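You operate a simulated robot arm through the tools that you are given. There is no shell and no other tool.

Carry out the task below with a simulated robot arm. There is one attempt and no reset: what you move stays moved.

JOB
Push each loose sock into the tray beside its match.

Only the result counts: the job must be done as asked and must still hold three seconds after the hand-in. Knocking over, shifting, dropping, spilling or breaking anything else fails it.

ROBOT AND FRAMES
A 7-joint arm with a two-finger parallel gripper, fixed in place. Base frame: the origin is on the floor under the middle of its stand, x ahead of it, y to its left, z up. Lengths are in mm, angles in degrees, forces in N, time in s.
It reaches about 1247 mm from its shoulder. Its first joint turns from -132.0 to 132.0 degrees. Payload 3.91 kg.
The TCP is the grasp point between the finger pads, 30 mm short of the fingertips. In the tool frame z runs along the fingers and y along their closing line. Largest opening 110 mm; finger width 20, thickness 10; the body of the gripper, 48 by 112 mm, starts 55 mm behind the TCP.
Orientation is told as [roll, pitch, yaw] about the base's x, y, z axes, in that order, counted from this pose: with the fingers straight down and closing along the base's y, the tool's x points along the base's -x, its y along +y and its z along -z.

CONTROLS
- The arm moves only by the tool drive_tool. Its argument "deltas" is a list of rows, each a list of 6 numbers: the shift along the base's x, y, z in m, then the turn, a rotation vector about the base's x, y, z in degrees. In form: [[dx, dy, dz, rx, ry, rz], ...]. A call has 1 to 20 rows; each row shifts and turns the commanded pose from where the row before left it. "claw" is the opening, from 0 (shut) to 1 (fully open), set as the call begins (left out, the last holds). A row lasts 0.2 s, in which the tool goes at most 50 mm and 8.6 degrees; a call with a longer step from one row to the next is refused whole, and so is a gripper value outside its range. A pose out of reach is approached as far as the arm can. The call stops where the force on the tool passes 40 N (or 10 N more than at its start, if that is more) or the arm is blocked; 0.2 s more then pass. The fingers move at their own pace (about 108 mm/s each) and stop on an object; they squeeze with about 43 N. The grip force told is the motor's: it shows also when the fingers shut on nothing. Time passes only in rows, and 0.2 s behind the last, so rows that do not move let the fingers close. The reply holds the time, the measured pose of the TCP, the force on the tool along the base axes, the opening and the grip force, in the units named above and with some noise, with the torque about the TCP (base axes, N m) and any sound that the robot's microphone picked up, and new pictures: "views" is both (left out), scene, wrist or none.
- Cameras (640 x 400 px; columns grow to the right, rows downward): "scene" is fixed at [236.7, 503.9, 1438.8]; the picture's right is [-0.02, -1.00, 0.00], its down [-0.87, 0.01, -0.49] and it looks along [0.49, -0.01, -0.87] (base axes); focal length 237 px, centre (320, 200). "wrist" rides on the gripper at [73, 17, -103] in the tool frame; the picture's right is [-0.23, 0.97, 0.00], its down [-0.76, -0.18, -0.62] and it looks along [-0.61, -0.14, 0.78] (tool axes); focal length 222 px, centre (320, 200). There is no depth. A picture from a camera that has moved, and an enlarged one, comes with that camera's place and axes in the base frame and with its lens. The place of the scene camera against the robot may be out by one fixed shift of up to 25 mm in any direction.
- close_up(camera, box): a new picture of the part [left, top, right, bottom] of that camera's present view, enlarged. The clock stands still meanwhile.
- job_done(): hands the job in; it is judged then, once.

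Places have to be worked out from the pictures, the camera data and where the tool is seen. Open the gripper and draw the arm clear of the work before you hand the job in, unless the task says otherwise.

The tools are called after "Request:" by a JSON object that holds its "method" and its "body". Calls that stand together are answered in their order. drive_tool: Moves the arm, as the interface text tells. Its arguments: {"type":"object","properties":{"deltas":{"type":"array","items":{"type":"array","items":{"type":"number"}}},"claw":{"type":"number"},"views":{"type":"string","enum":["both","scene","wrist","none"]}},"required":["deltas"]} The other tools are called the same way: close_up (camera, box) takes an enlarged picture of a part of a camera's view; job_done () hands the job in.

At the start:

```text
t: 0.0
position: [607.1, 388.4, 1109.0]
ee_rot: [0.0, 0.1, -0.1]
ft_force: [0.2, 0.2, -1.2]
ft_torque: [-0.02, -0.04, -0.02]
width: 109.9
grip_force: 0.0
```

scene: 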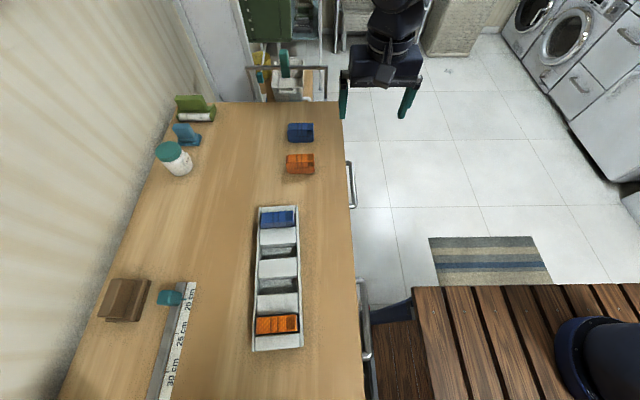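
wrist: 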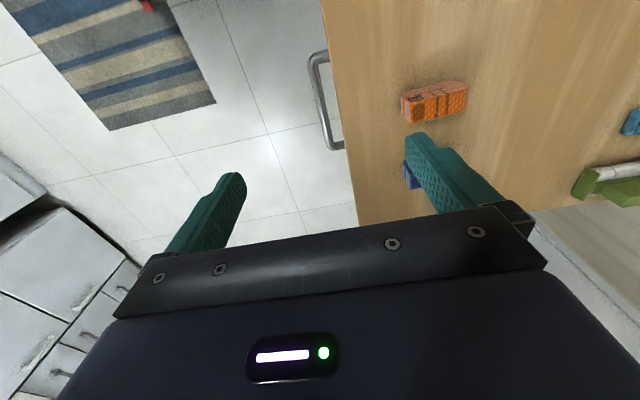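

I see a table with a compartment tray holding a blue folded sock at one end and an orange one at the other, and two loose socks (blue, orange) further along the table. I'll look closer at the tray and the loose socks first.

Request:
{"method": "close_up", "body": {"camera": "scene", "box": [230, 190, 330, 360]}}

Request:
{"method": "close_up", "body": {"camera": "scene", "box": [260, 100, 360, 190]}}

Request:
{"method": "close_up", "body": {"camera": "wrist", "box": [320, 50, 640, 250]}}

```text
2.35 times, centred on (280, 275) of scene
camera zoom: at [236.7, 503.9, 1438.8], right [-0.02, -1.0, 0.0], down [-0.87, 0.01, -0.49], along [0.49, -0.01, -0.87], focal length 557 px, centre (414, 24)
```

zoom: 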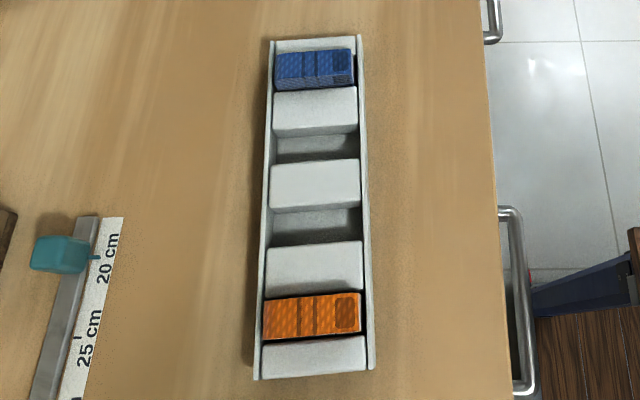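

```text
4.44 times, centred on (310, 145) of scene
camera zoom: at [236.7, 503.9, 1438.8], right [-0.02, -1.0, 0.0], down [-0.87, 0.01, -0.49], along [0.49, -0.01, -0.87], focal length 1052 px, centre (364, 444)
```

zoom: 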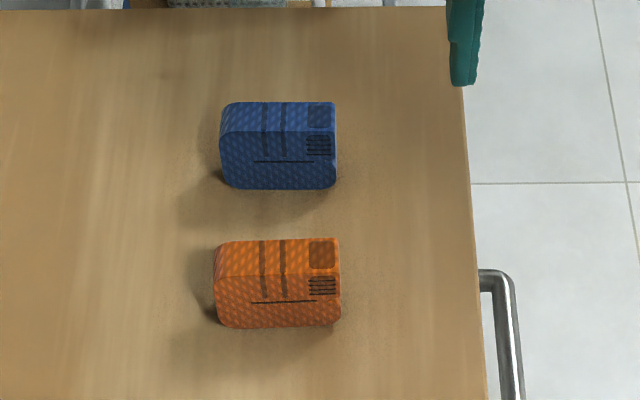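

```text
2.00 times, centred on (480, 150) of wrist
camera zoom: at [535.3, 404.3, 1212.5], right [0.23, 0.97, 0.0], down [0.76, -0.18, 0.62], along [0.61, -0.14, -0.78], focal length 444 px, centre (0, 300)
```

zoom: 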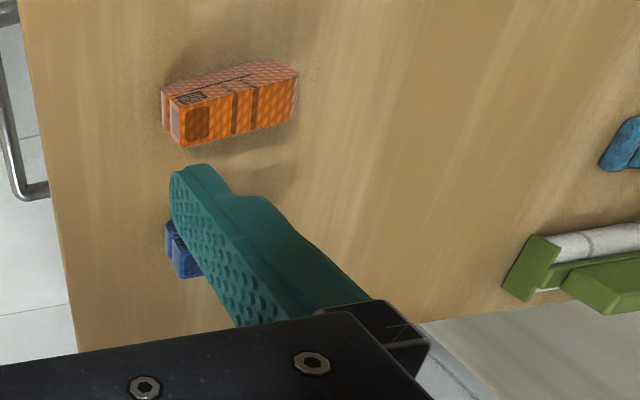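

The triangulated orange sock suggests the table top is near z≈900 and the socks near (646, 530). I'll shift the wrist camera to look squarely at the loose socks, staying high above the table.

Request:
{"method": "drive_tool", "body": {"deltas": [[-0.0264, 0.0358, 0.008, 0, 0, 0], [-0.0264, 0.0358, 0.008, 0, 0, 0], [-0.0264, 0.0358, 0.008, 0, 0, 0], [-0.0264, 0.0358, 0.008, 0, 0, 0], [-0.0264, 0.0358, 0.008, 0, 0, 0], [0, 0, 0, 0, 0, 0]], "views": "both"}}

```text
t: 1.4
position: [477.3, 566.0, 1149.1]
ee_rot: [-0.1, 0.0, -0.1]
ft_force: [0.3, -0.4, -0.2]
ft_torque: [0.0, 0.01, 0.0]
width: 110.1
grip_force: 0.1
camera wrist: at [403.1, 582.4, 1251.9], right [0.23, 0.97, 0.0], down [0.76, -0.18, 0.62], along [0.61, -0.14, -0.78], focal length 222 px, centre (320, 200)
```

scene: 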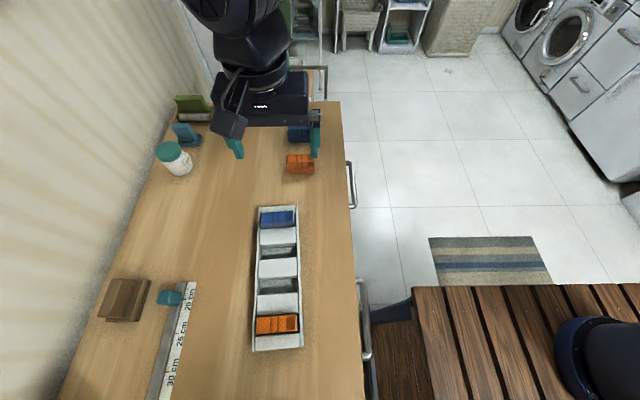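
wrist: 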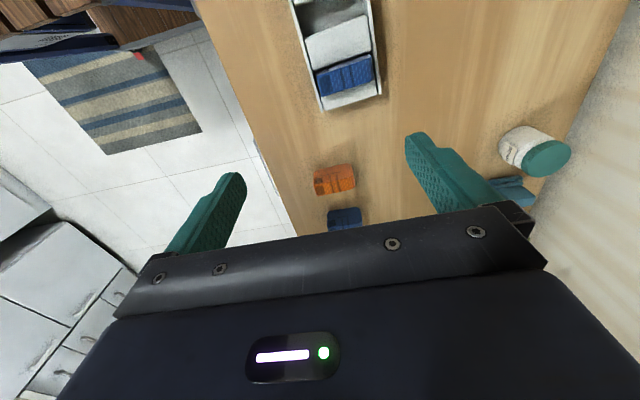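

The wrist view now covers loose socks and the tray's far end; I'll enlarge it to measure their edges.

Request:
{"method": "close_up", "body": {"camera": "wrist", "box": [280, 130, 400, 240]}}

Request:
{"method": "close_up", "body": {"camera": "wrist", "box": [270, 0, 400, 120]}}

```text
3.64 times, centred on (340, 185) of wrist
camera zoom: at [403.1, 582.4, 1251.9], right [0.23, 0.97, 0.0], down [0.76, -0.18, 0.62], along [0.61, -0.14, -0.78], focal length 808 px, centre (247, 254)
```

zoom: 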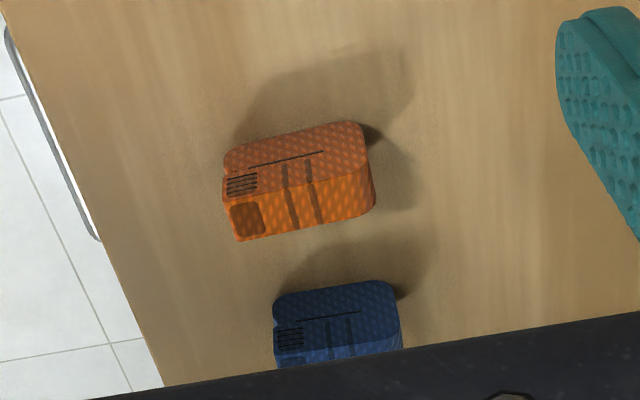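

```text
3.33 times, centred on (335, 60) of wrist
camera zoom: at [403.1, 582.4, 1251.9], right [0.23, 0.97, 0.0], down [0.76, -0.18, 0.62], along [0.61, -0.14, -0.78], focal length 740 px, centre (270, 667)
```

zoom: 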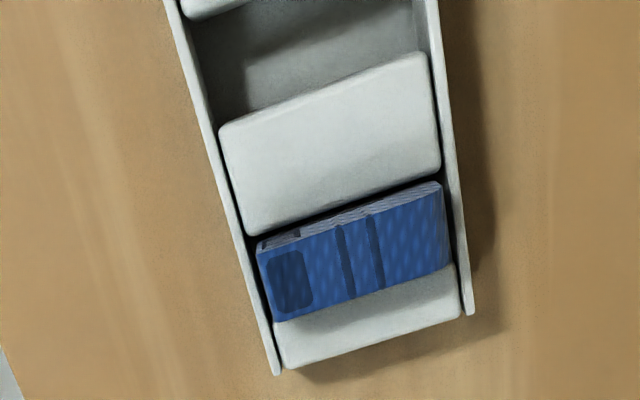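

The tray has thin side rails with white blocks between the pockets. I'll tilt the tool 38° about y so the wrist camera looks straight down and shows the whole tray.

Request:
{"method": "drive_tool", "body": {"deltas": [[0.005, 0.006, 0.01, 0, 7.6, 0], [0.005, 0.006, 0.01, 0, 7.6, 0], [0.005, 0.006, 0.01, 0, 7.6, 0], [0.005, 0.006, 0.01, 0, 7.6, 0], [0.005, 0.006, 0.01, 0, 7.6, 0], [0, 0, 0, 0, 0, 0]], "views": "both"}}

```text
t: 2.8
position: [501.4, 598.3, 1199.2]
ee_rot: [0.0, 38.0, -0.2]
ft_force: [-0.7, 0.0, 0.7]
ft_torque: [0.02, 0.03, 0.01]
width: 109.9
grip_force: 0.0
camera wrist: at [507.6, 613.3, 1325.0], right [0.18, 0.97, -0.14], down [0.98, -0.18, 0.02], along [0.0, -0.14, -0.99], focal length 222 px, centre (320, 200)
```

scene: 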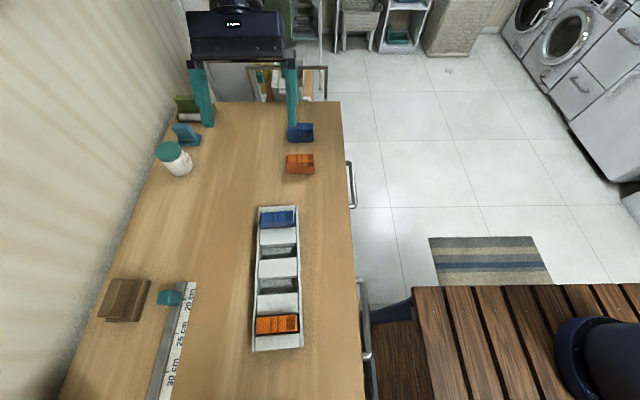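
wrist: 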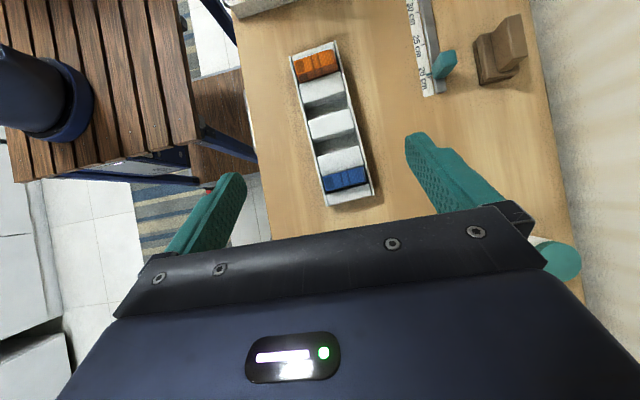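

Request:
{"method": "close_up", "body": {"camera": "wrist", "box": [260, 30, 400, 220]}}

Request:
{"method": "close_up", "body": {"camera": "wrist", "box": [280, 35, 370, 95]}}

Request:
{"method": "close_up", "body": {"camera": "wrist", "box": [295, 90, 385, 150]}}

Request:
{"method": "close_up", "body": {"camera": "wrist", "box": [305, 150, 395, 210]}}

```text
2.11 times, centred on (330, 125) of wrist
camera zoom: at [507.6, 613.3, 1325.0], right [0.18, 0.97, -0.14], down [0.98, -0.18, 0.02], along [0.0, -0.14, -0.99], focal length 468 px, centre (299, 358)
```

zoom: 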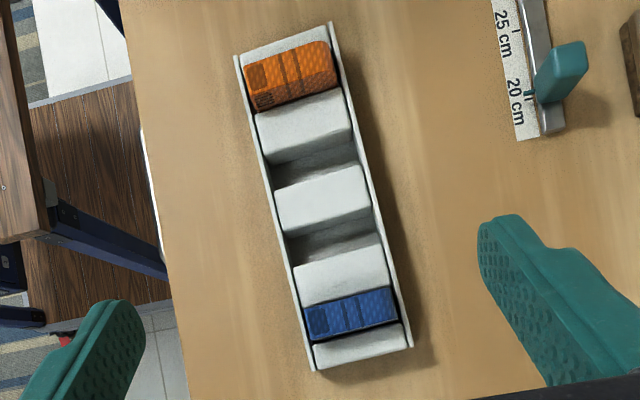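

```text
6.67 times, centred on (325, 65) of wrist
camera zoom: at [507.6, 613.3, 1325.0], right [0.18, 0.97, -0.14], down [0.98, -0.18, 0.02], along [0.0, -0.14, -0.99], focal length 1481 px, centre (287, 1100)
```

zoom: 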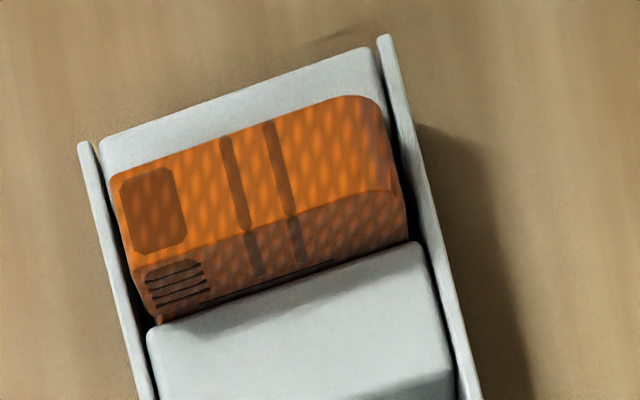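

```text
6.67 times, centred on (340, 120) of wrist
camera zoom: at [507.6, 613.3, 1325.0], right [0.18, 0.97, -0.14], down [0.98, -0.18, 0.02], along [0.0, -0.14, -0.99], focal length 1481 px, centre (187, 733)
```

zoom: 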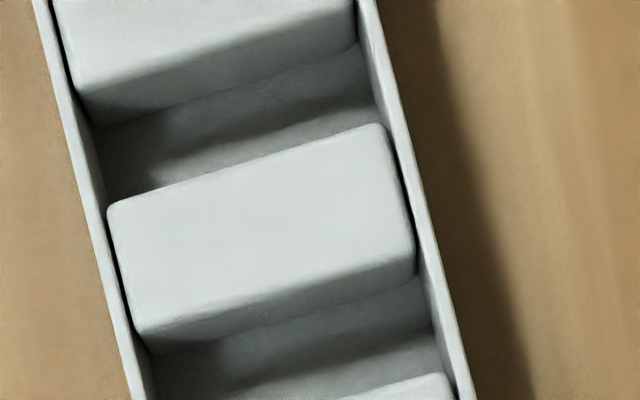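

```text
6.67 times, centred on (350, 180) of wrist
camera zoom: at [507.6, 613.3, 1325.0], right [0.18, 0.97, -0.14], down [0.98, -0.18, 0.02], along [0.0, -0.14, -0.99], focal length 1481 px, centre (120, 333)
```

zoom: 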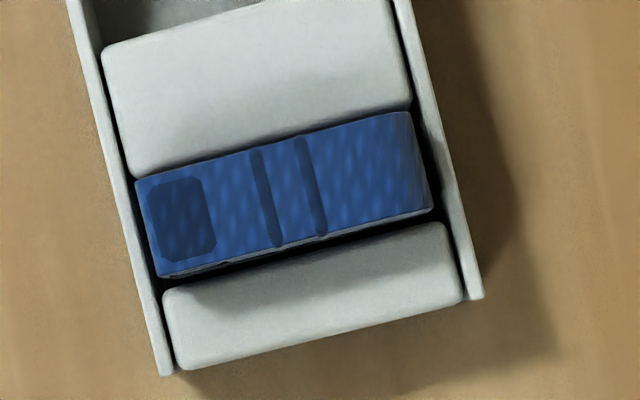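

Triangulating the two wrist views: tray corners are about (186,638), (516,658), (523,560), (194,537), yaw ≈3.5°, blocks ≈41 mm and pockets ≈40 mm, the loose socks ≈83×33×44 mm with the table near z≈836. I'll lower the camera over the two empty middle pockets to measure them more closely.

Request:
{"method": "drive_tool", "body": {"deltas": [[-0.0159, 0.0024, -0.028, 0, 0, 0], [-0.0159, 0.0024, -0.028, 0, 0, 0], [-0.0159, 0.0024, -0.028, 0, 0, 0], [-0.0159, 0.0024, -0.028, 0, 0, 0], [-0.0159, 0.0024, -0.028, 0, 0, 0], [-0.0159, 0.0024, -0.028, 0, 0, 0], [-0.0159, 0.0024, -0.028, 0, 0, 0], [-0.0159, 0.0024, -0.028, 0, 0, 0], [0, 0, 0, 0, 0, 0], [0, 0, 0, 0, 0, 0]], "views": "both"}}

```text
t: 5.0
position: [375.1, 616.3, 975.2]
ee_rot: [0.0, 38.1, -0.2]
ft_force: [0.0, 0.0, 0.3]
ft_torque: [0.01, 0.0, 0.0]
width: 110.1
grip_force: 0.0
camera wrist: at [380.4, 632.7, 1101.4], right [0.18, 0.97, -0.14], down [0.98, -0.18, 0.02], along [0.0, -0.14, -0.99], focal length 222 px, centre (320, 200)
```

scene: 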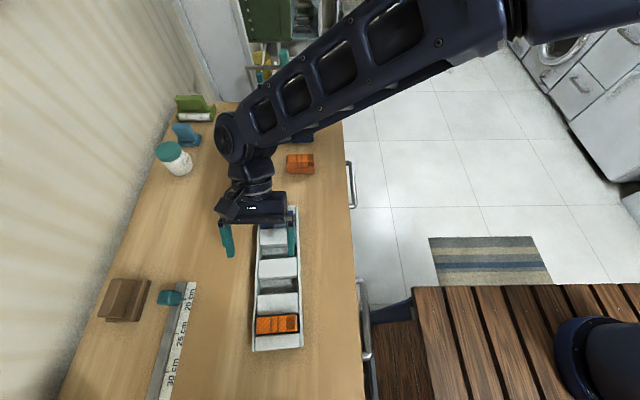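
wrist: 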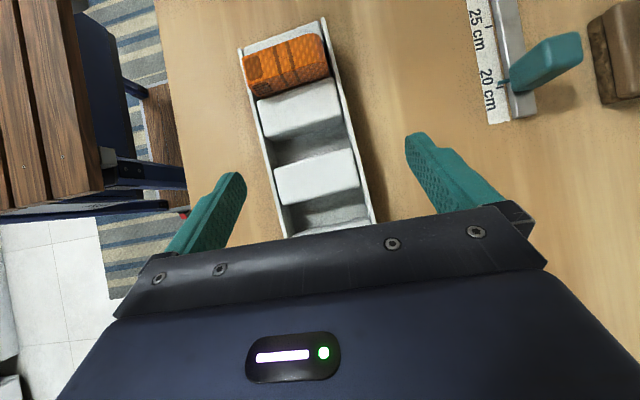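

Request:
{"method": "close_up", "body": {"camera": "wrist", "box": [235, 10, 355, 110]}}

Request:
{"method": "close_up", "body": {"camera": "wrist", "box": [250, 80, 390, 180]}}

Request:
{"method": "close_up", "body": {"camera": "wrist", "box": [260, 140, 400, 240]}}

```text
4.00 times, centred on (295, 60) of wrist
camera zoom: at [380.4, 632.7, 1101.4], right [0.18, 0.97, -0.14], down [0.98, -0.18, 0.02], along [0.0, -0.14, -0.99], focal length 888 px, centre (420, 760)
```

zoom: 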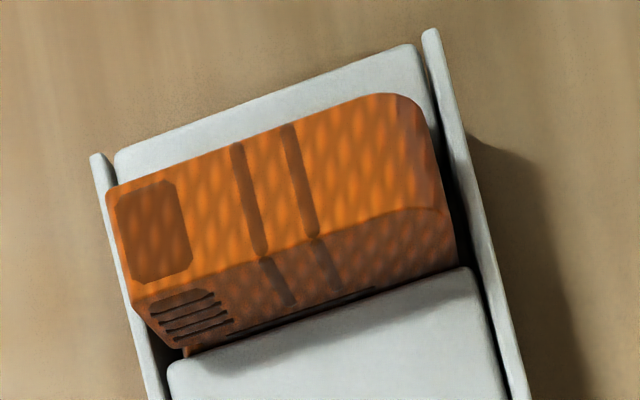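

```text
4.00 times, centred on (320, 130) of wrist
camera zoom: at [380.4, 632.7, 1101.4], right [0.18, 0.97, -0.14], down [0.98, -0.18, 0.02], along [0.0, -0.14, -0.99], focal length 888 px, centre (320, 480)
```

zoom: 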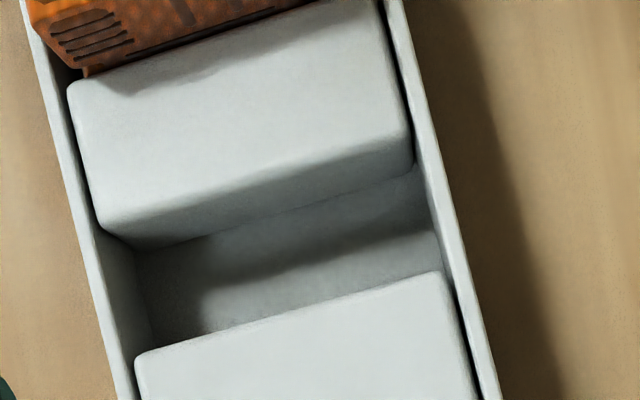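

```text
4.00 times, centred on (330, 190) of wrist
camera zoom: at [380.4, 632.7, 1101.4], right [0.18, 0.97, -0.14], down [0.98, -0.18, 0.02], along [0.0, -0.14, -0.99], focal length 888 px, centre (280, 240)
```

zoom: 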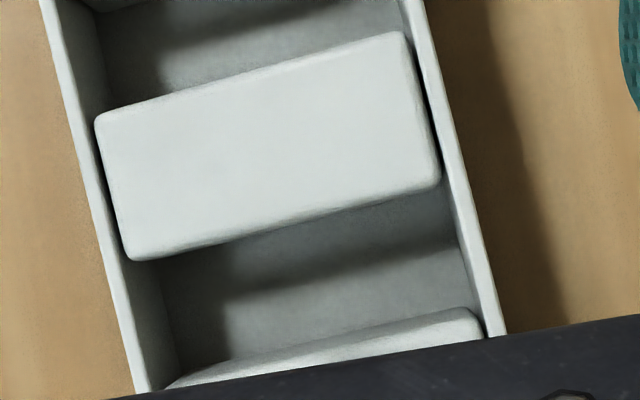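

Block tops come out at z≈850 with pockets about 40 mm wide. I'll zoom in tighter on the pocket and rail edges to pin down widths and floor depth.

Request:
{"method": "close_up", "body": {"camera": "wrist", "box": [260, 185, 320, 240]}}

Request:
{"method": "close_up", "body": {"camera": "wrist", "box": [330, 160, 390, 230]}}

Request:
{"method": "close_up", "body": {"camera": "wrist", "box": [255, 120, 315, 180]}}

Request:
{"method": "close_up", "body": {"camera": "wrist", "box": [320, 100, 380, 160]}}

```text
7.27 times, centred on (290, 212) of wrist
camera zoom: at [380.4, 632.7, 1101.4], right [0.18, 0.97, -0.14], down [0.98, -0.18, 0.02], along [0.0, -0.14, -0.99], focal length 1615 px, centre (538, 109)
```

zoom: 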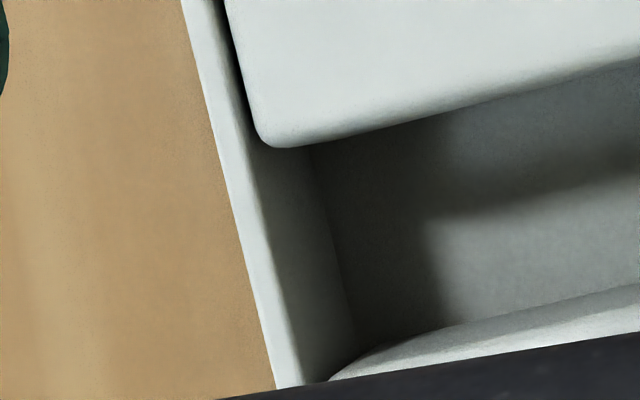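

```text
5.71 times, centred on (360, 195) of wrist
camera zoom: at [380.4, 632.7, 1101.4], right [0.18, 0.97, -0.14], down [0.98, -0.18, 0.02], along [0.0, -0.14, -0.99], focal length 1269 px, centre (91, 229)
```

zoom: 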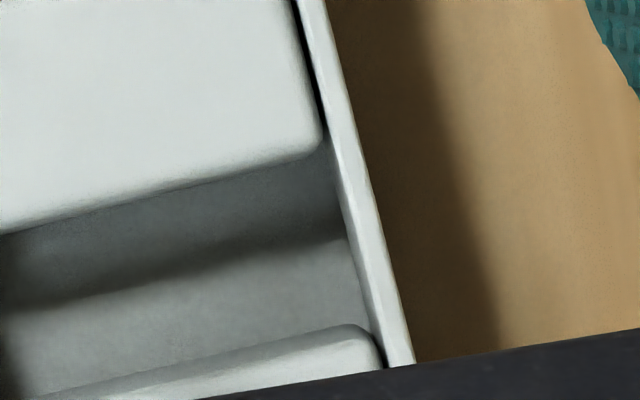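

```text
6.67 times, centred on (285, 150) of wrist
camera zoom: at [380.4, 632.7, 1101.4], right [0.18, 0.97, -0.14], down [0.98, -0.18, 0.02], along [0.0, -0.14, -0.99], focal length 1481 px, centre (553, 533)
```

zoom: 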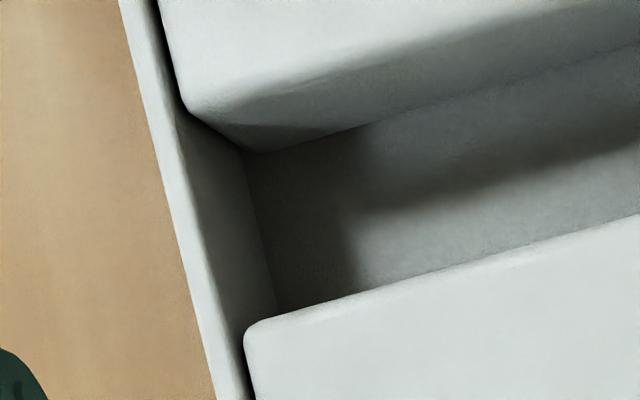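

```text
6.67 times, centred on (350, 130) of wrist
camera zoom: at [380.4, 632.7, 1101.4], right [0.18, 0.97, -0.14], down [0.98, -0.18, 0.02], along [0.0, -0.14, -0.99], focal length 1481 px, centre (120, 667)
```

zoom: 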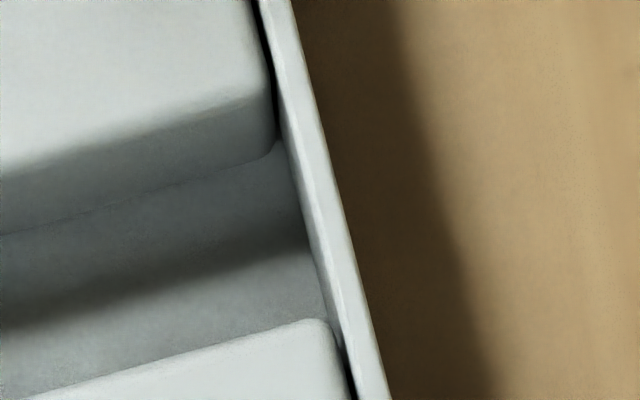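

The pocket interior measures about 40 mm × 95 mm with block tops at 850 and floor near 817, so a sock (83 × 33) has ~3.5 mm clearance per side in x. I'll untilt the tool, turn it to yaw ≈93° so the fingers close along the tray's x direction (self-centring on the tight side), and go above the loose orange sock.

Request:
{"method": "drive_tool", "body": {"deltas": [[0.02, 0, 0.012, 0, -7.6, 0], [0.02, 0, 0.012, 0, -7.6, 0], [0.02, 0, 0.012, 0, -7.6, 0], [0.02, 0, 0.012, 0, -7.6, 0], [0.02, 0, 0.012, 0, -7.6, 0], [0.01727, -0.0058, -0.0014, 0, 0, 8.4], [0.01727, -0.0058, -0.0014, 0, 0, 8.4], [0.01727, -0.0058, -0.0014, 0, 0, 8.4], [0.01727, -0.0058, -0.0014, 0, 0, 8.4], [0.01727, -0.0058, -0.0014, 0, 0, 8.4], [0.01727, -0.0058, -0.0014, 0, 0, 8.4], [0.01727, -0.0058, -0.0014, 0, 0, 8.4], [0.01727, -0.0058, -0.0014, 0, 0, 8.4], [0.01727, -0.0058, -0.0014, 0, 0, 8.4], [0.01727, -0.0058, -0.0014, 0, 0, 8.4], [0.01727, -0.0058, -0.0014, 0, 0, 8.4], [0, 0, 0, 0, 0, 0]], "views": "both"}}

```text
t: 8.6
position: [664.1, 552.2, 1021.4]
ee_rot: [0.0, 0.0, 92.4]
ft_force: [0.0, 0.7, 0.1]
ft_torque: [0.02, -0.02, -0.01]
width: 110.0
grip_force: 0.1
camera wrist: at [649.2, 478.5, 1124.1], right [-0.98, 0.19, 0.0], down [0.14, 0.77, 0.62], along [0.12, 0.61, -0.78], focal length 222 px, centre (320, 200)
```

scene: 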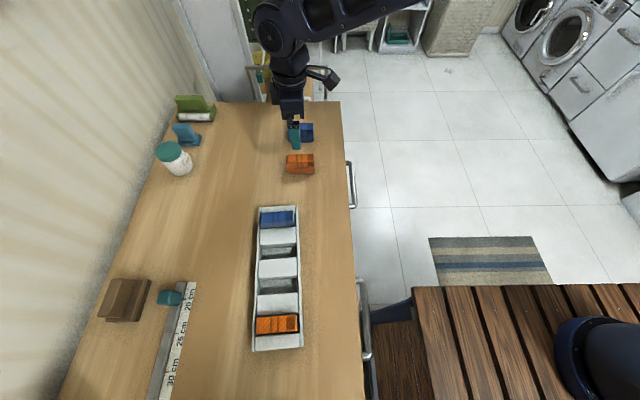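
wrist: 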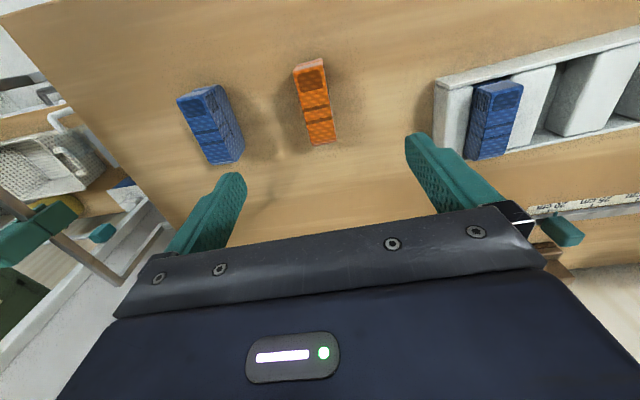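

The rotation worked and both loose socks are in view. I'll zoom in to measure their exact positions and yaw.

Request:
{"method": "close_up", "body": {"camera": "wrist", "box": [270, 45, 360, 155]}}

Request:
{"method": "close_up", "body": {"camera": "wrist", "box": [160, 70, 270, 175]}}

Request:
{"method": "close_up", "body": {"camera": "wrist", "box": [420, 40, 640, 180]}}

```text
3.64 times, centred on (315, 100) of wrist
camera zoom: at [649.2, 478.5, 1124.1], right [-0.98, 0.19, 0.0], down [0.14, 0.77, 0.62], along [0.12, 0.61, -0.78], focal length 808 px, centre (338, 564)
```

zoom: 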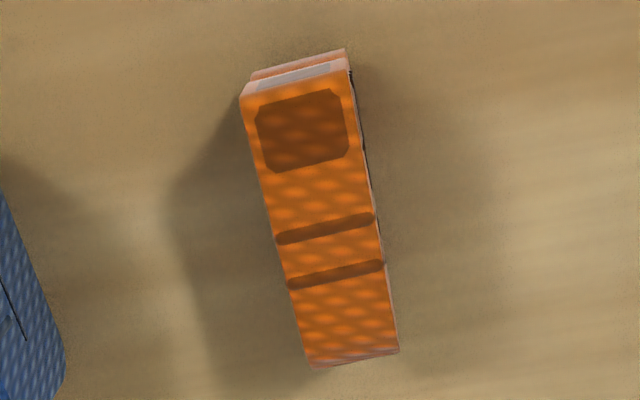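

```text
3.81 times, centred on (215, 122) of wrist
camera zoom: at [649.2, 478.5, 1124.1], right [-0.98, 0.19, 0.0], down [0.14, 0.77, 0.62], along [0.12, 0.61, -0.78], focal length 846 px, centre (720, 495)
```

zoom: 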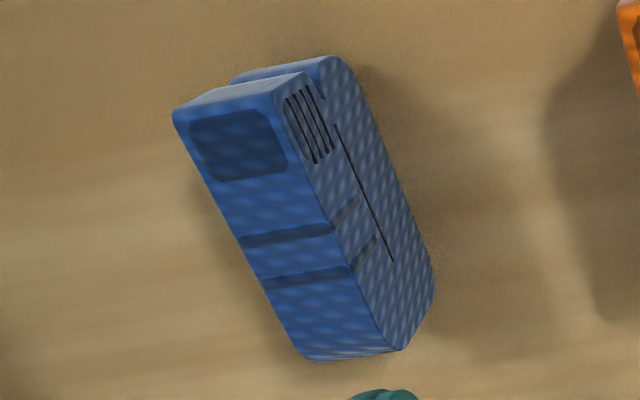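

```text
2.86 times, centred on (530, 110) of wrist
camera zoom: at [649.2, 478.5, 1124.1], right [-0.98, 0.19, 0.0], down [0.14, 0.77, 0.62], along [0.12, 0.61, -0.78], focal length 635 px, centre (-280, 457)
```

zoom: 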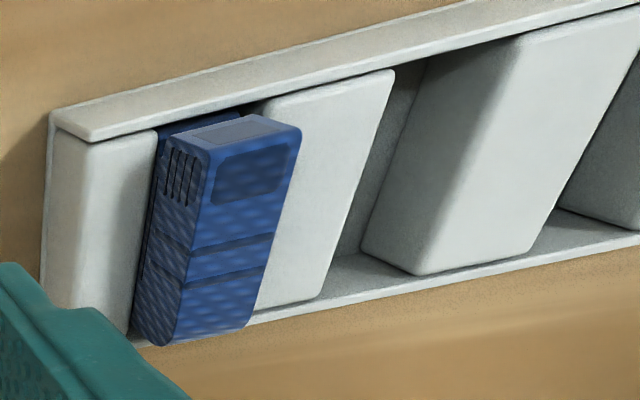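

Orange loose sock: centre ≈(665.5, 550), yaw ≈1°, top z≈880; blue loose sock: centre ≈(792, 552), yaw ≈0°. I'll descend over the orange one to TCP z≈888, so the tips reach about 22 mm below its top.

Request:
{"method": "drive_tool", "body": {"deltas": [[0.0014, -0.0022, -0.02, 0, 0, -1.3], [0, 0, -0.02, 0, 0, 0], [0, 0, -0.02, 0, 0, 0], [0, 0, -0.02, 0, 0, 0], [0, 0, -0.02, 0, 0, 0], [0, 0, -0.02, 0, 0, 0], [0, 0, -0.0134, 0, 0, 0], [0, 0, 0, 0, 0, 0]], "views": "both"}}

```text
t: 10.4
position: [665.2, 549.2, 887.5]
ee_rot: [-0.1, 0.0, 91.0]
ft_force: [-1.0, -0.7, 0.1]
ft_torque: [0.01, -0.01, 0.06]
width: 109.8
grip_force: 0.1
camera wrist: at [648.5, 476.9, 990.1], right [-0.98, 0.21, 0.0], down [0.16, 0.76, 0.62], along [0.13, 0.61, -0.78], focal length 222 px, centre (320, 200)
```

scene: 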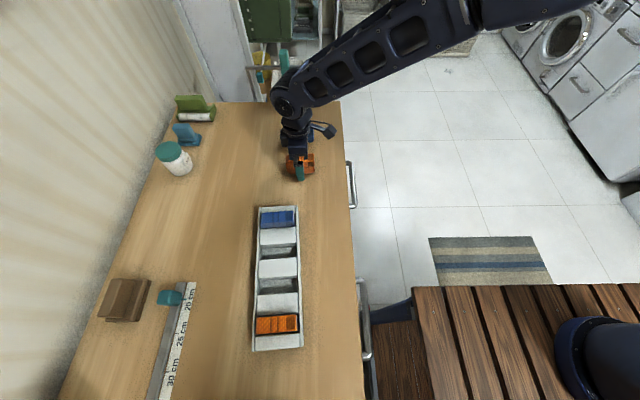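
wrist: 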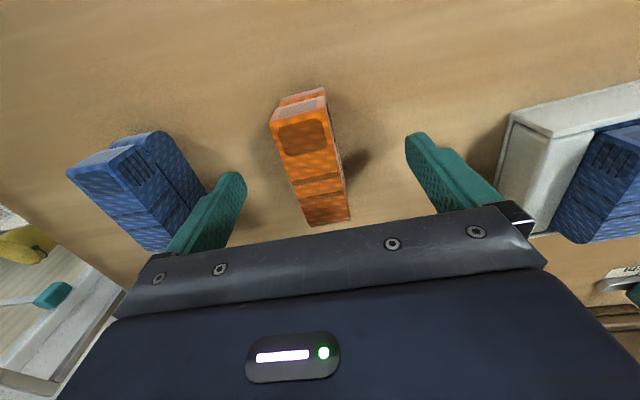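

The sock is centred between the fingers and the tips straddle its upper part. I'll close the gripper on it now.

Request:
{"method": "drive_tool", "body": {"deltas": [[0, 0, 0, 0, 0, 0], [0, 0, 0, 0, 0, 0], [0, 0, 0, 0, 0, 0], [0, 0, 0, 0, 0, 0], [0, 0, 0, 0, 0, 0]], "claw": 0, "views": "both"}}

```text
t: 11.6
position: [665.3, 549.4, 885.8]
ee_rot: [-0.1, 0.1, 91.1]
ft_force: [0.5, 0.1, 1.2]
ft_torque: [0.0, -0.03, -0.01]
width: 28.8
grip_force: 42.2
camera wrist: at [648.4, 476.9, 990.2], right [-0.98, 0.21, 0.0], down [0.16, 0.76, 0.62], along [0.13, 0.61, -0.78], focal length 222 px, centre (320, 200)
```

scene: 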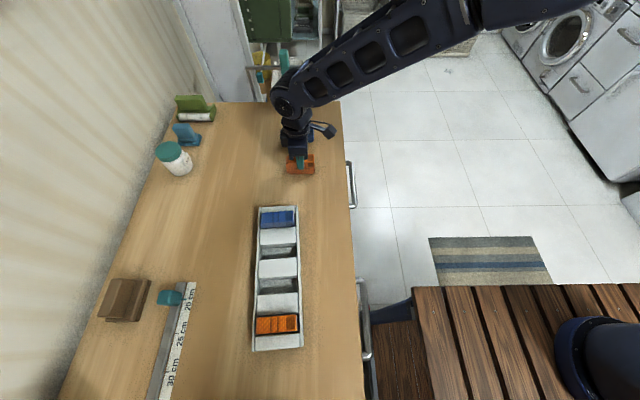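
wrist: 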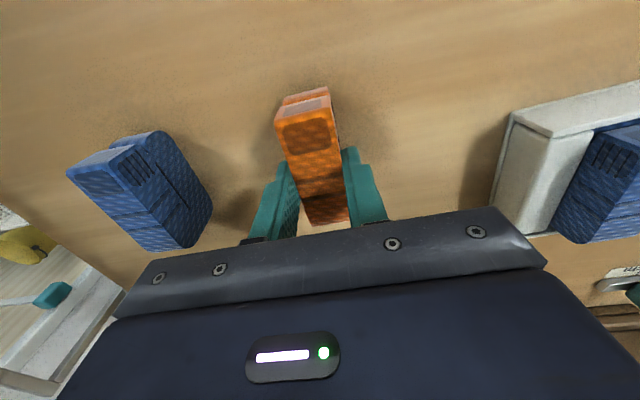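

The fingers stopped on the sock at 28.8 mm with full grip force. I'll lift it straight up 100 mm and check that it hangs level.

Request:
{"method": "drive_tool", "body": {"deltas": [[0, 0, 0.01, 0, 0, 0], [0, 0, 0.02, 0, 0, 0], [0, 0, 0.03, 0, 0, 0], [0, 0, 0.03, 0, 0, 0], [0, 0, 0.03, 0, 0, 0], [0, 0, 0, 0, 0, 0]], "views": "both"}}

Request:
{"method": "close_up", "body": {"camera": "wrist", "box": [240, 70, 400, 250]}}

```text
t: 13.0
position: [665.7, 550.0, 1007.0]
ee_rot: [-0.1, 0.0, 91.1]
ft_force: [-0.4, 0.8, 0.0]
ft_torque: [-0.01, 0.01, 0.0]
width: 28.6
grip_force: 42.5
camera wrist: at [649.3, 476.1, 1110.5], right [-0.98, 0.21, 0.0], down [0.16, 0.76, 0.62], along [0.13, 0.61, -0.78], focal length 222 px, centre (320, 200)
```

scene: 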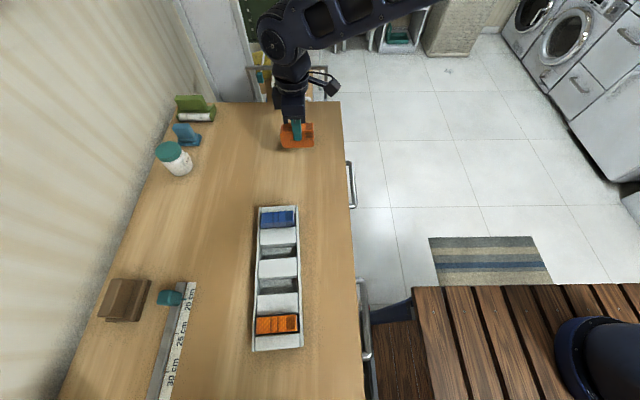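
wrist: 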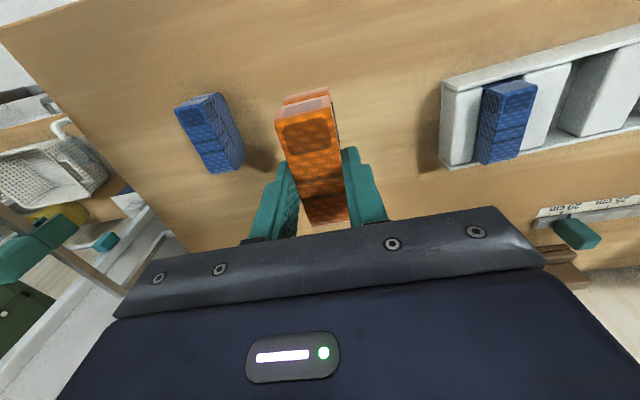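

```text
2.22 times, centred on (320, 160) of wrist
camera zoom: at [649.3, 476.1, 1110.5], right [-0.98, 0.21, 0.0], down [0.16, 0.76, 0.62], along [0.13, 0.61, -0.78], focal length 494 px, centre (320, 289)
```

zoom: 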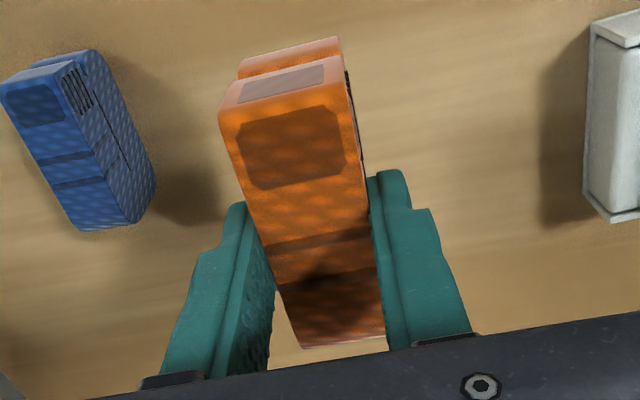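

The orange sock is held level. I'll carry it at this height to above the second pocket (next to the orange one in the tray), centre ≈(312, 594.5), aligning yaw to the tray.

Request:
{"method": "drive_tool", "body": {"deltas": [[-0.0253, 0.0032, 0, 0, 0, 0.2], [-0.0253, 0.0032, 0, 0, 0, 0.2], [-0.0253, 0.0032, 0, 0, 0, 0.2], [-0.0253, 0.0032, 0, 0, 0, 0.2], [-0.0253, 0.0032, 0, 0, 0, 0.2], [-0.0253, 0.0032, 0, 0, 0, 0.2], [-0.0253, 0.0032, 0, 0, 0, 0.2], [-0.0253, 0.0032, 0, 0, 0, 0.2], [-0.0253, 0.0032, 0, 0, 0, 0.2], [-0.0253, 0.0032, 0, 0, 0, 0.2], [-0.0253, 0.0032, 0, 0, 0, 0.2], [-0.0253, 0.0032, 0, 0, 0, 0], [-0.0253, 0.0032, 0, 0, 0, 0], [-0.0249, 0.0029, 0, 0, 0, 0], [0, 0, -0.02, 0, 0, 0], [0, 0, 0, 0, 0, 0]], "views": "both"}}

Request:
{"method": "close_up", "body": {"camera": "wrist", "box": [220, 50, 440, 240]}}

```text
t: 16.4
position: [310.2, 593.4, 985.3]
ee_rot: [0.0, 0.0, 93.3]
ft_force: [0.9, 0.9, -0.1]
ft_torque: [0.01, 0.0, -0.01]
width: 28.6
grip_force: 43.2
camera wrist: at [297.7, 520.6, 1089.4], right [-0.99, 0.17, 0.0], down [0.13, 0.77, 0.62], along [0.11, 0.61, -0.78], focal length 222 px, centre (320, 200)
```

scene: 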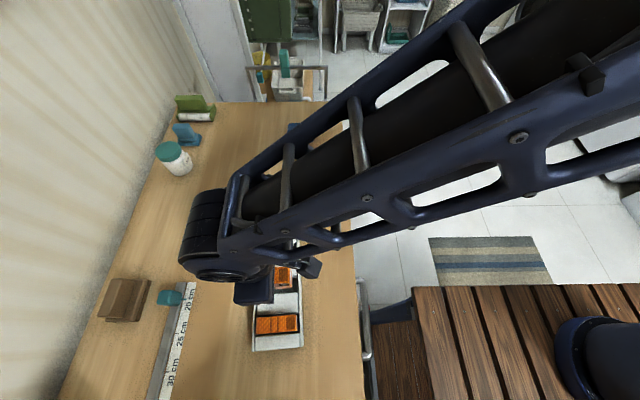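
wrist: 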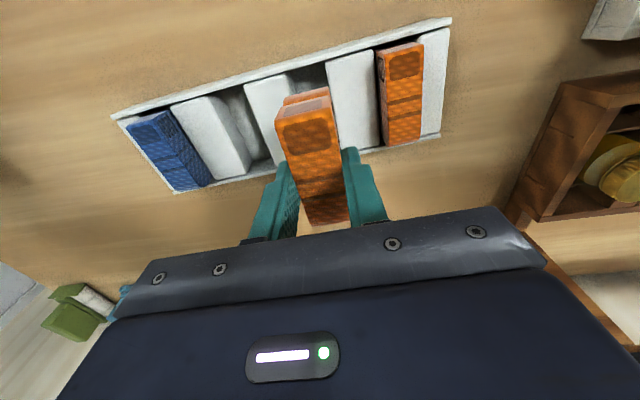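

```text
2.11 times, centred on (330, 145) of wrist
camera zoom: at [297.7, 520.6, 1089.4], right [-0.99, 0.17, 0.0], down [0.13, 0.77, 0.62], along [0.11, 0.61, -0.78], focal length 468 px, centre (299, 316)
```

zoom: 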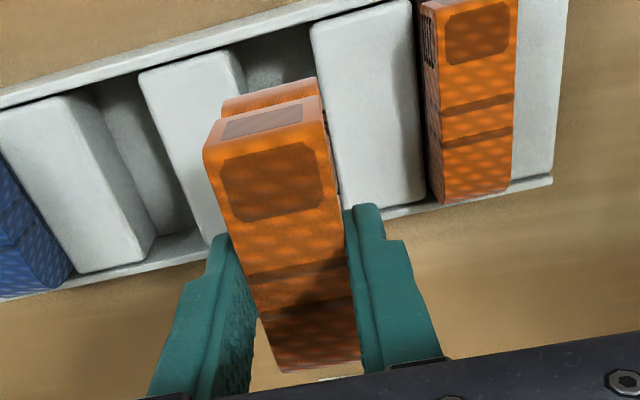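

The sock is hovering above the second pocket. I'll zoom tighter on the visible pocket edges around it to refine the alignment before lowering.

Request:
{"method": "close_up", "body": {"camera": "wrist", "box": [270, 40, 370, 110]}}

Request:
{"method": "close_up", "body": {"camera": "wrist", "box": [230, 100, 410, 220]}}

Request:
{"method": "close_up", "body": {"camera": "wrist", "box": [105, 90, 285, 200]}}

```text
5.71 times, centred on (320, 75) of wrist
camera zoom: at [297.7, 520.6, 1089.4], right [-0.99, 0.17, 0.0], down [0.13, 0.77, 0.62], along [0.11, 0.61, -0.78], focal length 1269 px, centre (320, 914)
```

zoom: 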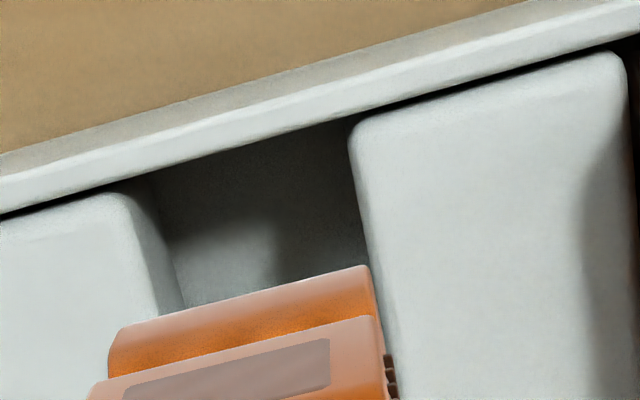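

```text
3.33 times, centred on (320, 160) of wrist
camera zoom: at [297.7, 520.6, 1089.4], right [-0.99, 0.17, 0.0], down [0.13, 0.77, 0.62], along [0.11, 0.61, -0.78], focal length 740 px, centre (320, 333)
```

zoom: 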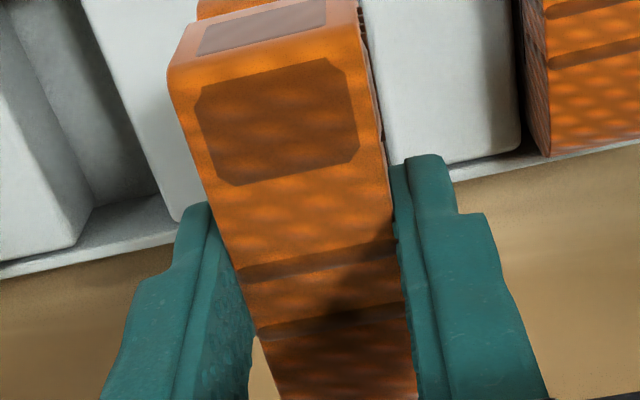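

```text
3.56 times, centred on (195, 145) of wrist
camera zoom: at [297.7, 520.6, 1089.4], right [-0.99, 0.17, 0.0], down [0.13, 0.77, 0.62], along [0.11, 0.61, -0.78], focal length 790 px, centre (764, 396)
```

zoom: 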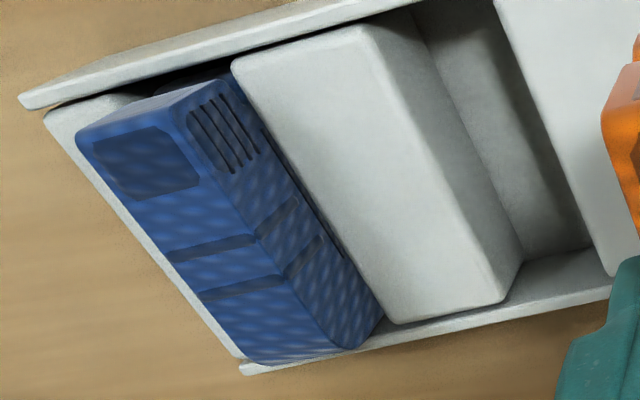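

From this view the pocket's far face (block A) is at x≈298 and block B's near face at ≈334.5 (y≈550), so the pocket centre at mid-width is ≈313.4. I'll nudge +2.7 mm in x and lower until the sock bottom is just above the block tops, then check again.

Request:
{"method": "drive_tool", "body": {"deltas": [[0.0027, 0, -0.01, 0, 0, 0], [0, 0, -0.013, 0, 0, 0], [0, 0, -0.013, 0, 0, 0], [0, 0, -0.013, 0, 0, 0], [0, 0, -0.011, 0, 0, 0], [0, 0, 0, 0, 0, 0], [0, 0, 0, 0, 0, 0]], "views": "both"}}

Request:
{"method": "close_up", "body": {"camera": "wrist", "box": [250, 50, 370, 130]}}

Request:
{"method": "close_up", "body": {"camera": "wrist", "box": [220, 80, 420, 235]}}

```text
t: 18.0
position: [313.8, 594.4, 927.1]
ee_rot: [0.0, 0.0, 93.1]
ft_force: [-0.3, -0.3, -0.4]
ft_torque: [0.02, -0.02, -0.01]
width: 28.6
grip_force: 42.8
camera wrist: at [301.0, 521.2, 1029.6], right [-0.99, 0.17, 0.0], down [0.13, 0.77, 0.62], along [0.11, 0.61, -0.78], focal length 222 px, centre (320, 200)
```

scene: 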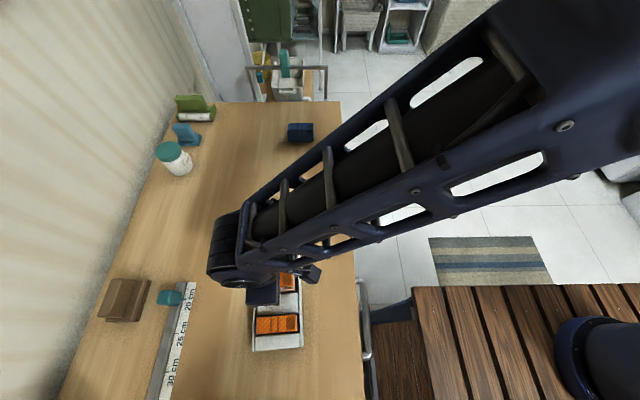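
wrist: 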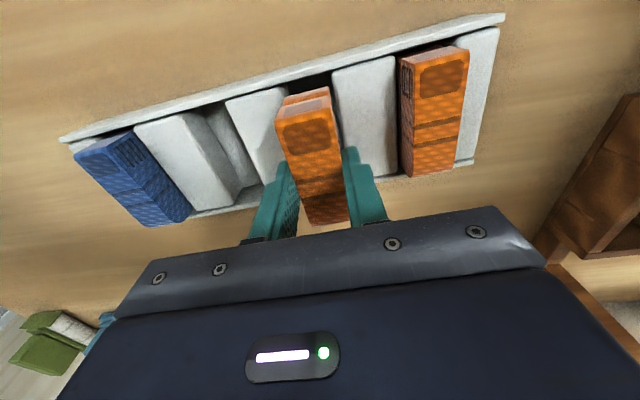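

```text
5.00 times, centred on (310, 90) of wrist
camera zoom: at [301.0, 521.2, 1029.6], right [-0.99, 0.17, 0.0], down [0.13, 0.77, 0.62], along [0.11, 0.61, -0.78], focal length 1111 px, centre (370, 750)
```

zoom: 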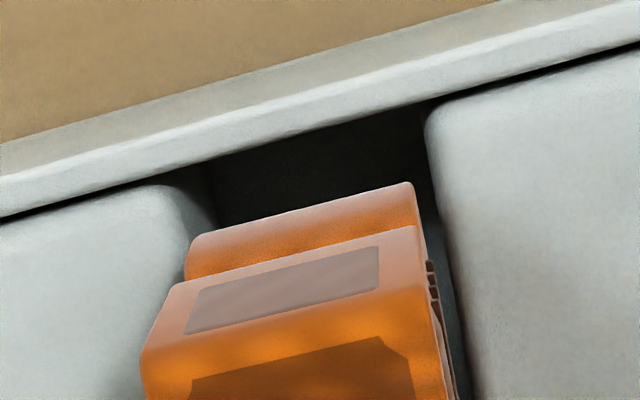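

```text
2.58 times, centred on (320, 158) of wrist
camera zoom: at [301.0, 521.2, 1029.6], right [-0.99, 0.17, 0.0], down [0.13, 0.77, 0.62], along [0.11, 0.61, -0.78], focal length 573 px, centre (320, 310)
```

zoom: 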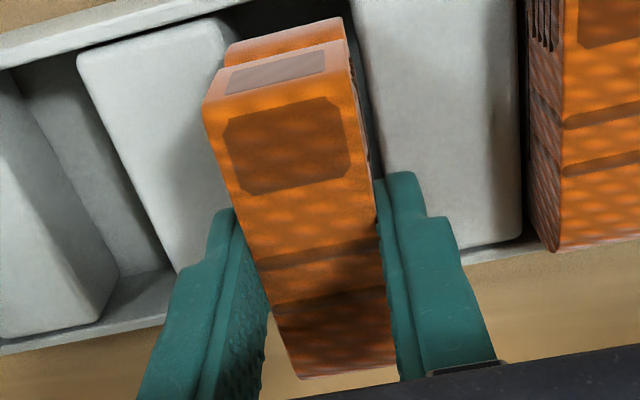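

Sock edges (≈301.7–330.3 at the near end) sit about 4 mm inside both pocket faces (≈297.7 and 335), so x is centred. I'll shift +1 mm in y and lower 25 mm slowly into the pocket, watching the force.

Request:
{"method": "drive_tool", "body": {"deltas": [[0.0003, 0.001, -0.005, 0, 0, 0], [0, 0, -0.005, 0, 0, 0], [0, 0, -0.005, 0, 0, 0], [0, 0, -0.005, 0, 0, 0], [0, 0, -0.005, 0, 0, 0], [0, 0, 0, 0, 0, 0]], "views": "wrist"}}

Request:
{"method": "close_up", "body": {"camera": "wrist", "box": [220, 50, 420, 235]}}

```text
t: 19.4
position: [314.5, 595.9, 900.8]
ee_rot: [0.1, 0.0, 93.3]
ft_force: [-0.3, -0.1, -0.4]
ft_torque: [0.02, -0.03, -0.03]
width: 28.6
grip_force: 43.2
camera wrist: at [301.6, 522.1, 1004.2], right [-0.99, 0.17, 0.0], down [0.13, 0.77, 0.62], along [0.11, 0.61, -0.78], focal length 222 px, centre (320, 200)
```

wrist: 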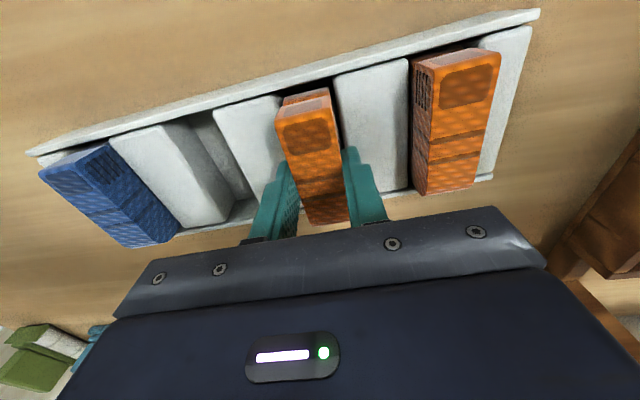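

```text
2.16 times, centred on (320, 142) of wrist
camera zoom: at [301.6, 522.1, 1004.2], right [-0.99, 0.17, 0.0], down [0.13, 0.77, 0.62], along [0.11, 0.61, -0.78], focal length 480 px, centre (320, 324)
```

zoom: 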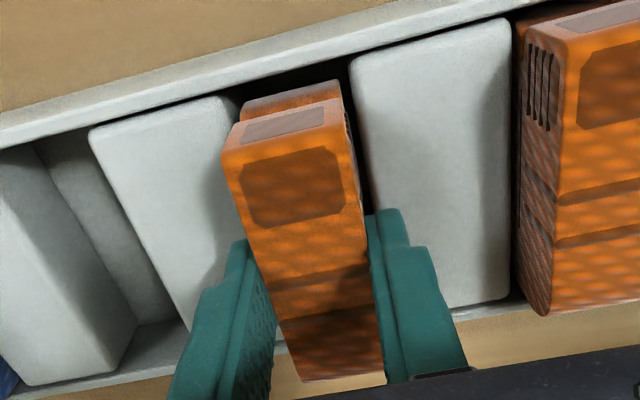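

No contact forces and the sock is entering the pocket cleanly. I'll continue down 11 mm in small steps (fingertips stay above the block tops).

Request:
{"method": "drive_tool", "body": {"deltas": [[0, 0, -0.003, 0, 0, 0], [0, 0, -0.003, 0, 0, 0], [0, 0, -0.003, 0, 0, 0], [0, 0, -0.002, 0, 0, 0], [0, 0, 0, 0, 0, 0]], "views": "wrist"}}

Request:
{"method": "close_up", "body": {"camera": "wrist", "box": [220, 50, 420, 235]}}

```text
t: 20.6
position: [314.6, 596.3, 891.0]
ee_rot: [0.1, -0.1, 93.2]
ft_force: [2.2, -4.4, 18.4]
ft_torque: [-0.36, -0.11, 0.02]
width: 28.8
grip_force: 42.9
camera wrist: at [301.5, 521.7, 994.9], right [-0.99, 0.17, 0.0], down [0.13, 0.77, 0.62], along [0.11, 0.61, -0.78], focal length 222 px, centre (320, 200)
```

wrist: 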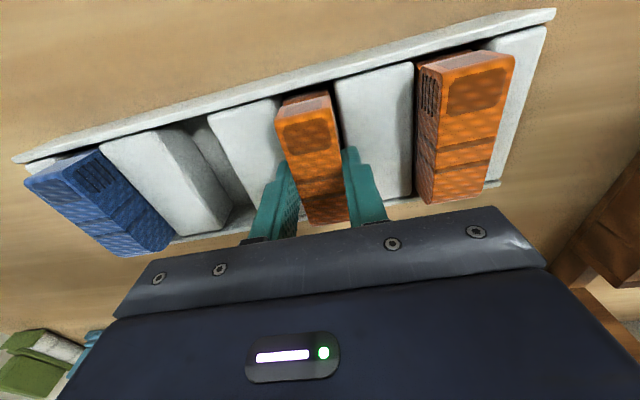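

```text
2.16 times, centred on (320, 142) of wrist
camera zoom: at [301.5, 521.7, 994.9], right [-0.99, 0.17, 0.0], down [0.13, 0.77, 0.62], along [0.11, 0.61, -0.78], focal length 480 px, centre (320, 324)
```

zoom: 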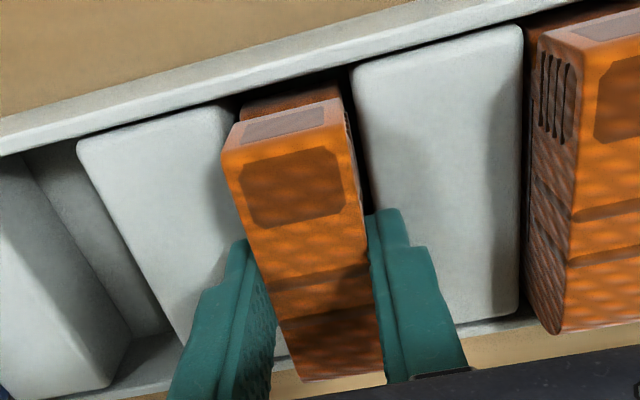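

A vertical 18 N appears at TCP z≈891, about 4 mm above the height at which I gripped it on the table, consistent with the sock bottom resting on the tray floor. I'll ease up 1 mm and open only to 55 mm so the fingers don't reach the neighbouring orange sock.

Request:
{"method": "drive_tool", "body": {"deltas": [[0, 0, 0.001, 0, 0, 0], [0, 0, 0, 0, 0, 0]], "views": "none"}}

Request:
{"method": "drive_tool", "body": {"deltas": [[0, 0, 0, 0, 0, 0], [0, 0, 0, 0, 0, 0], [0, 0, 0, 0, 0, 0]], "claw": 0.5, "views": "wrist"}}

Request:
{"method": "close_up", "body": {"camera": "wrist", "box": [220, 50, 420, 235]}}

```text
t: 21.2
position: [315.2, 595.8, 891.3]
ee_rot: [0.0, -0.1, 93.2]
ft_force: [3.7, -0.3, 14.7]
ft_torque: [0.03, -0.24, -0.03]
width: 28.8
grip_force: 42.8
```

```text
t: 22.0
position: [313.9, 596.7, 891.0]
ee_rot: [0.0, 0.0, 93.2]
ft_force: [0.8, 1.2, 0.8]
ft_torque: [0.02, -0.01, 0.01]
width: 55.1
grip_force: 0.0
camera wrist: at [301.2, 521.9, 994.5], right [-0.99, 0.17, 0.0], down [0.13, 0.77, 0.62], along [0.11, 0.61, -0.78], focal length 222 px, centre (320, 200)
```

wrist: 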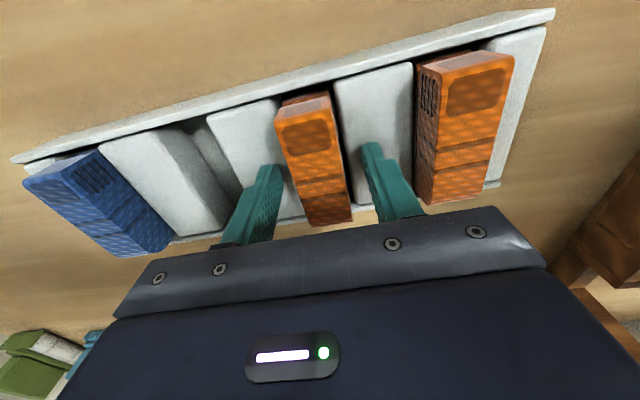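

```text
2.16 times, centred on (320, 142) of wrist
camera zoom: at [301.2, 521.9, 994.5], right [-0.99, 0.17, 0.0], down [0.13, 0.77, 0.62], along [0.11, 0.61, -0.78], focal length 480 px, centre (320, 324)
```

zoom: 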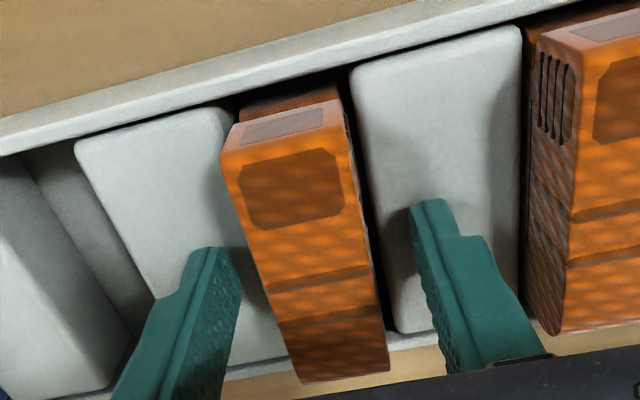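

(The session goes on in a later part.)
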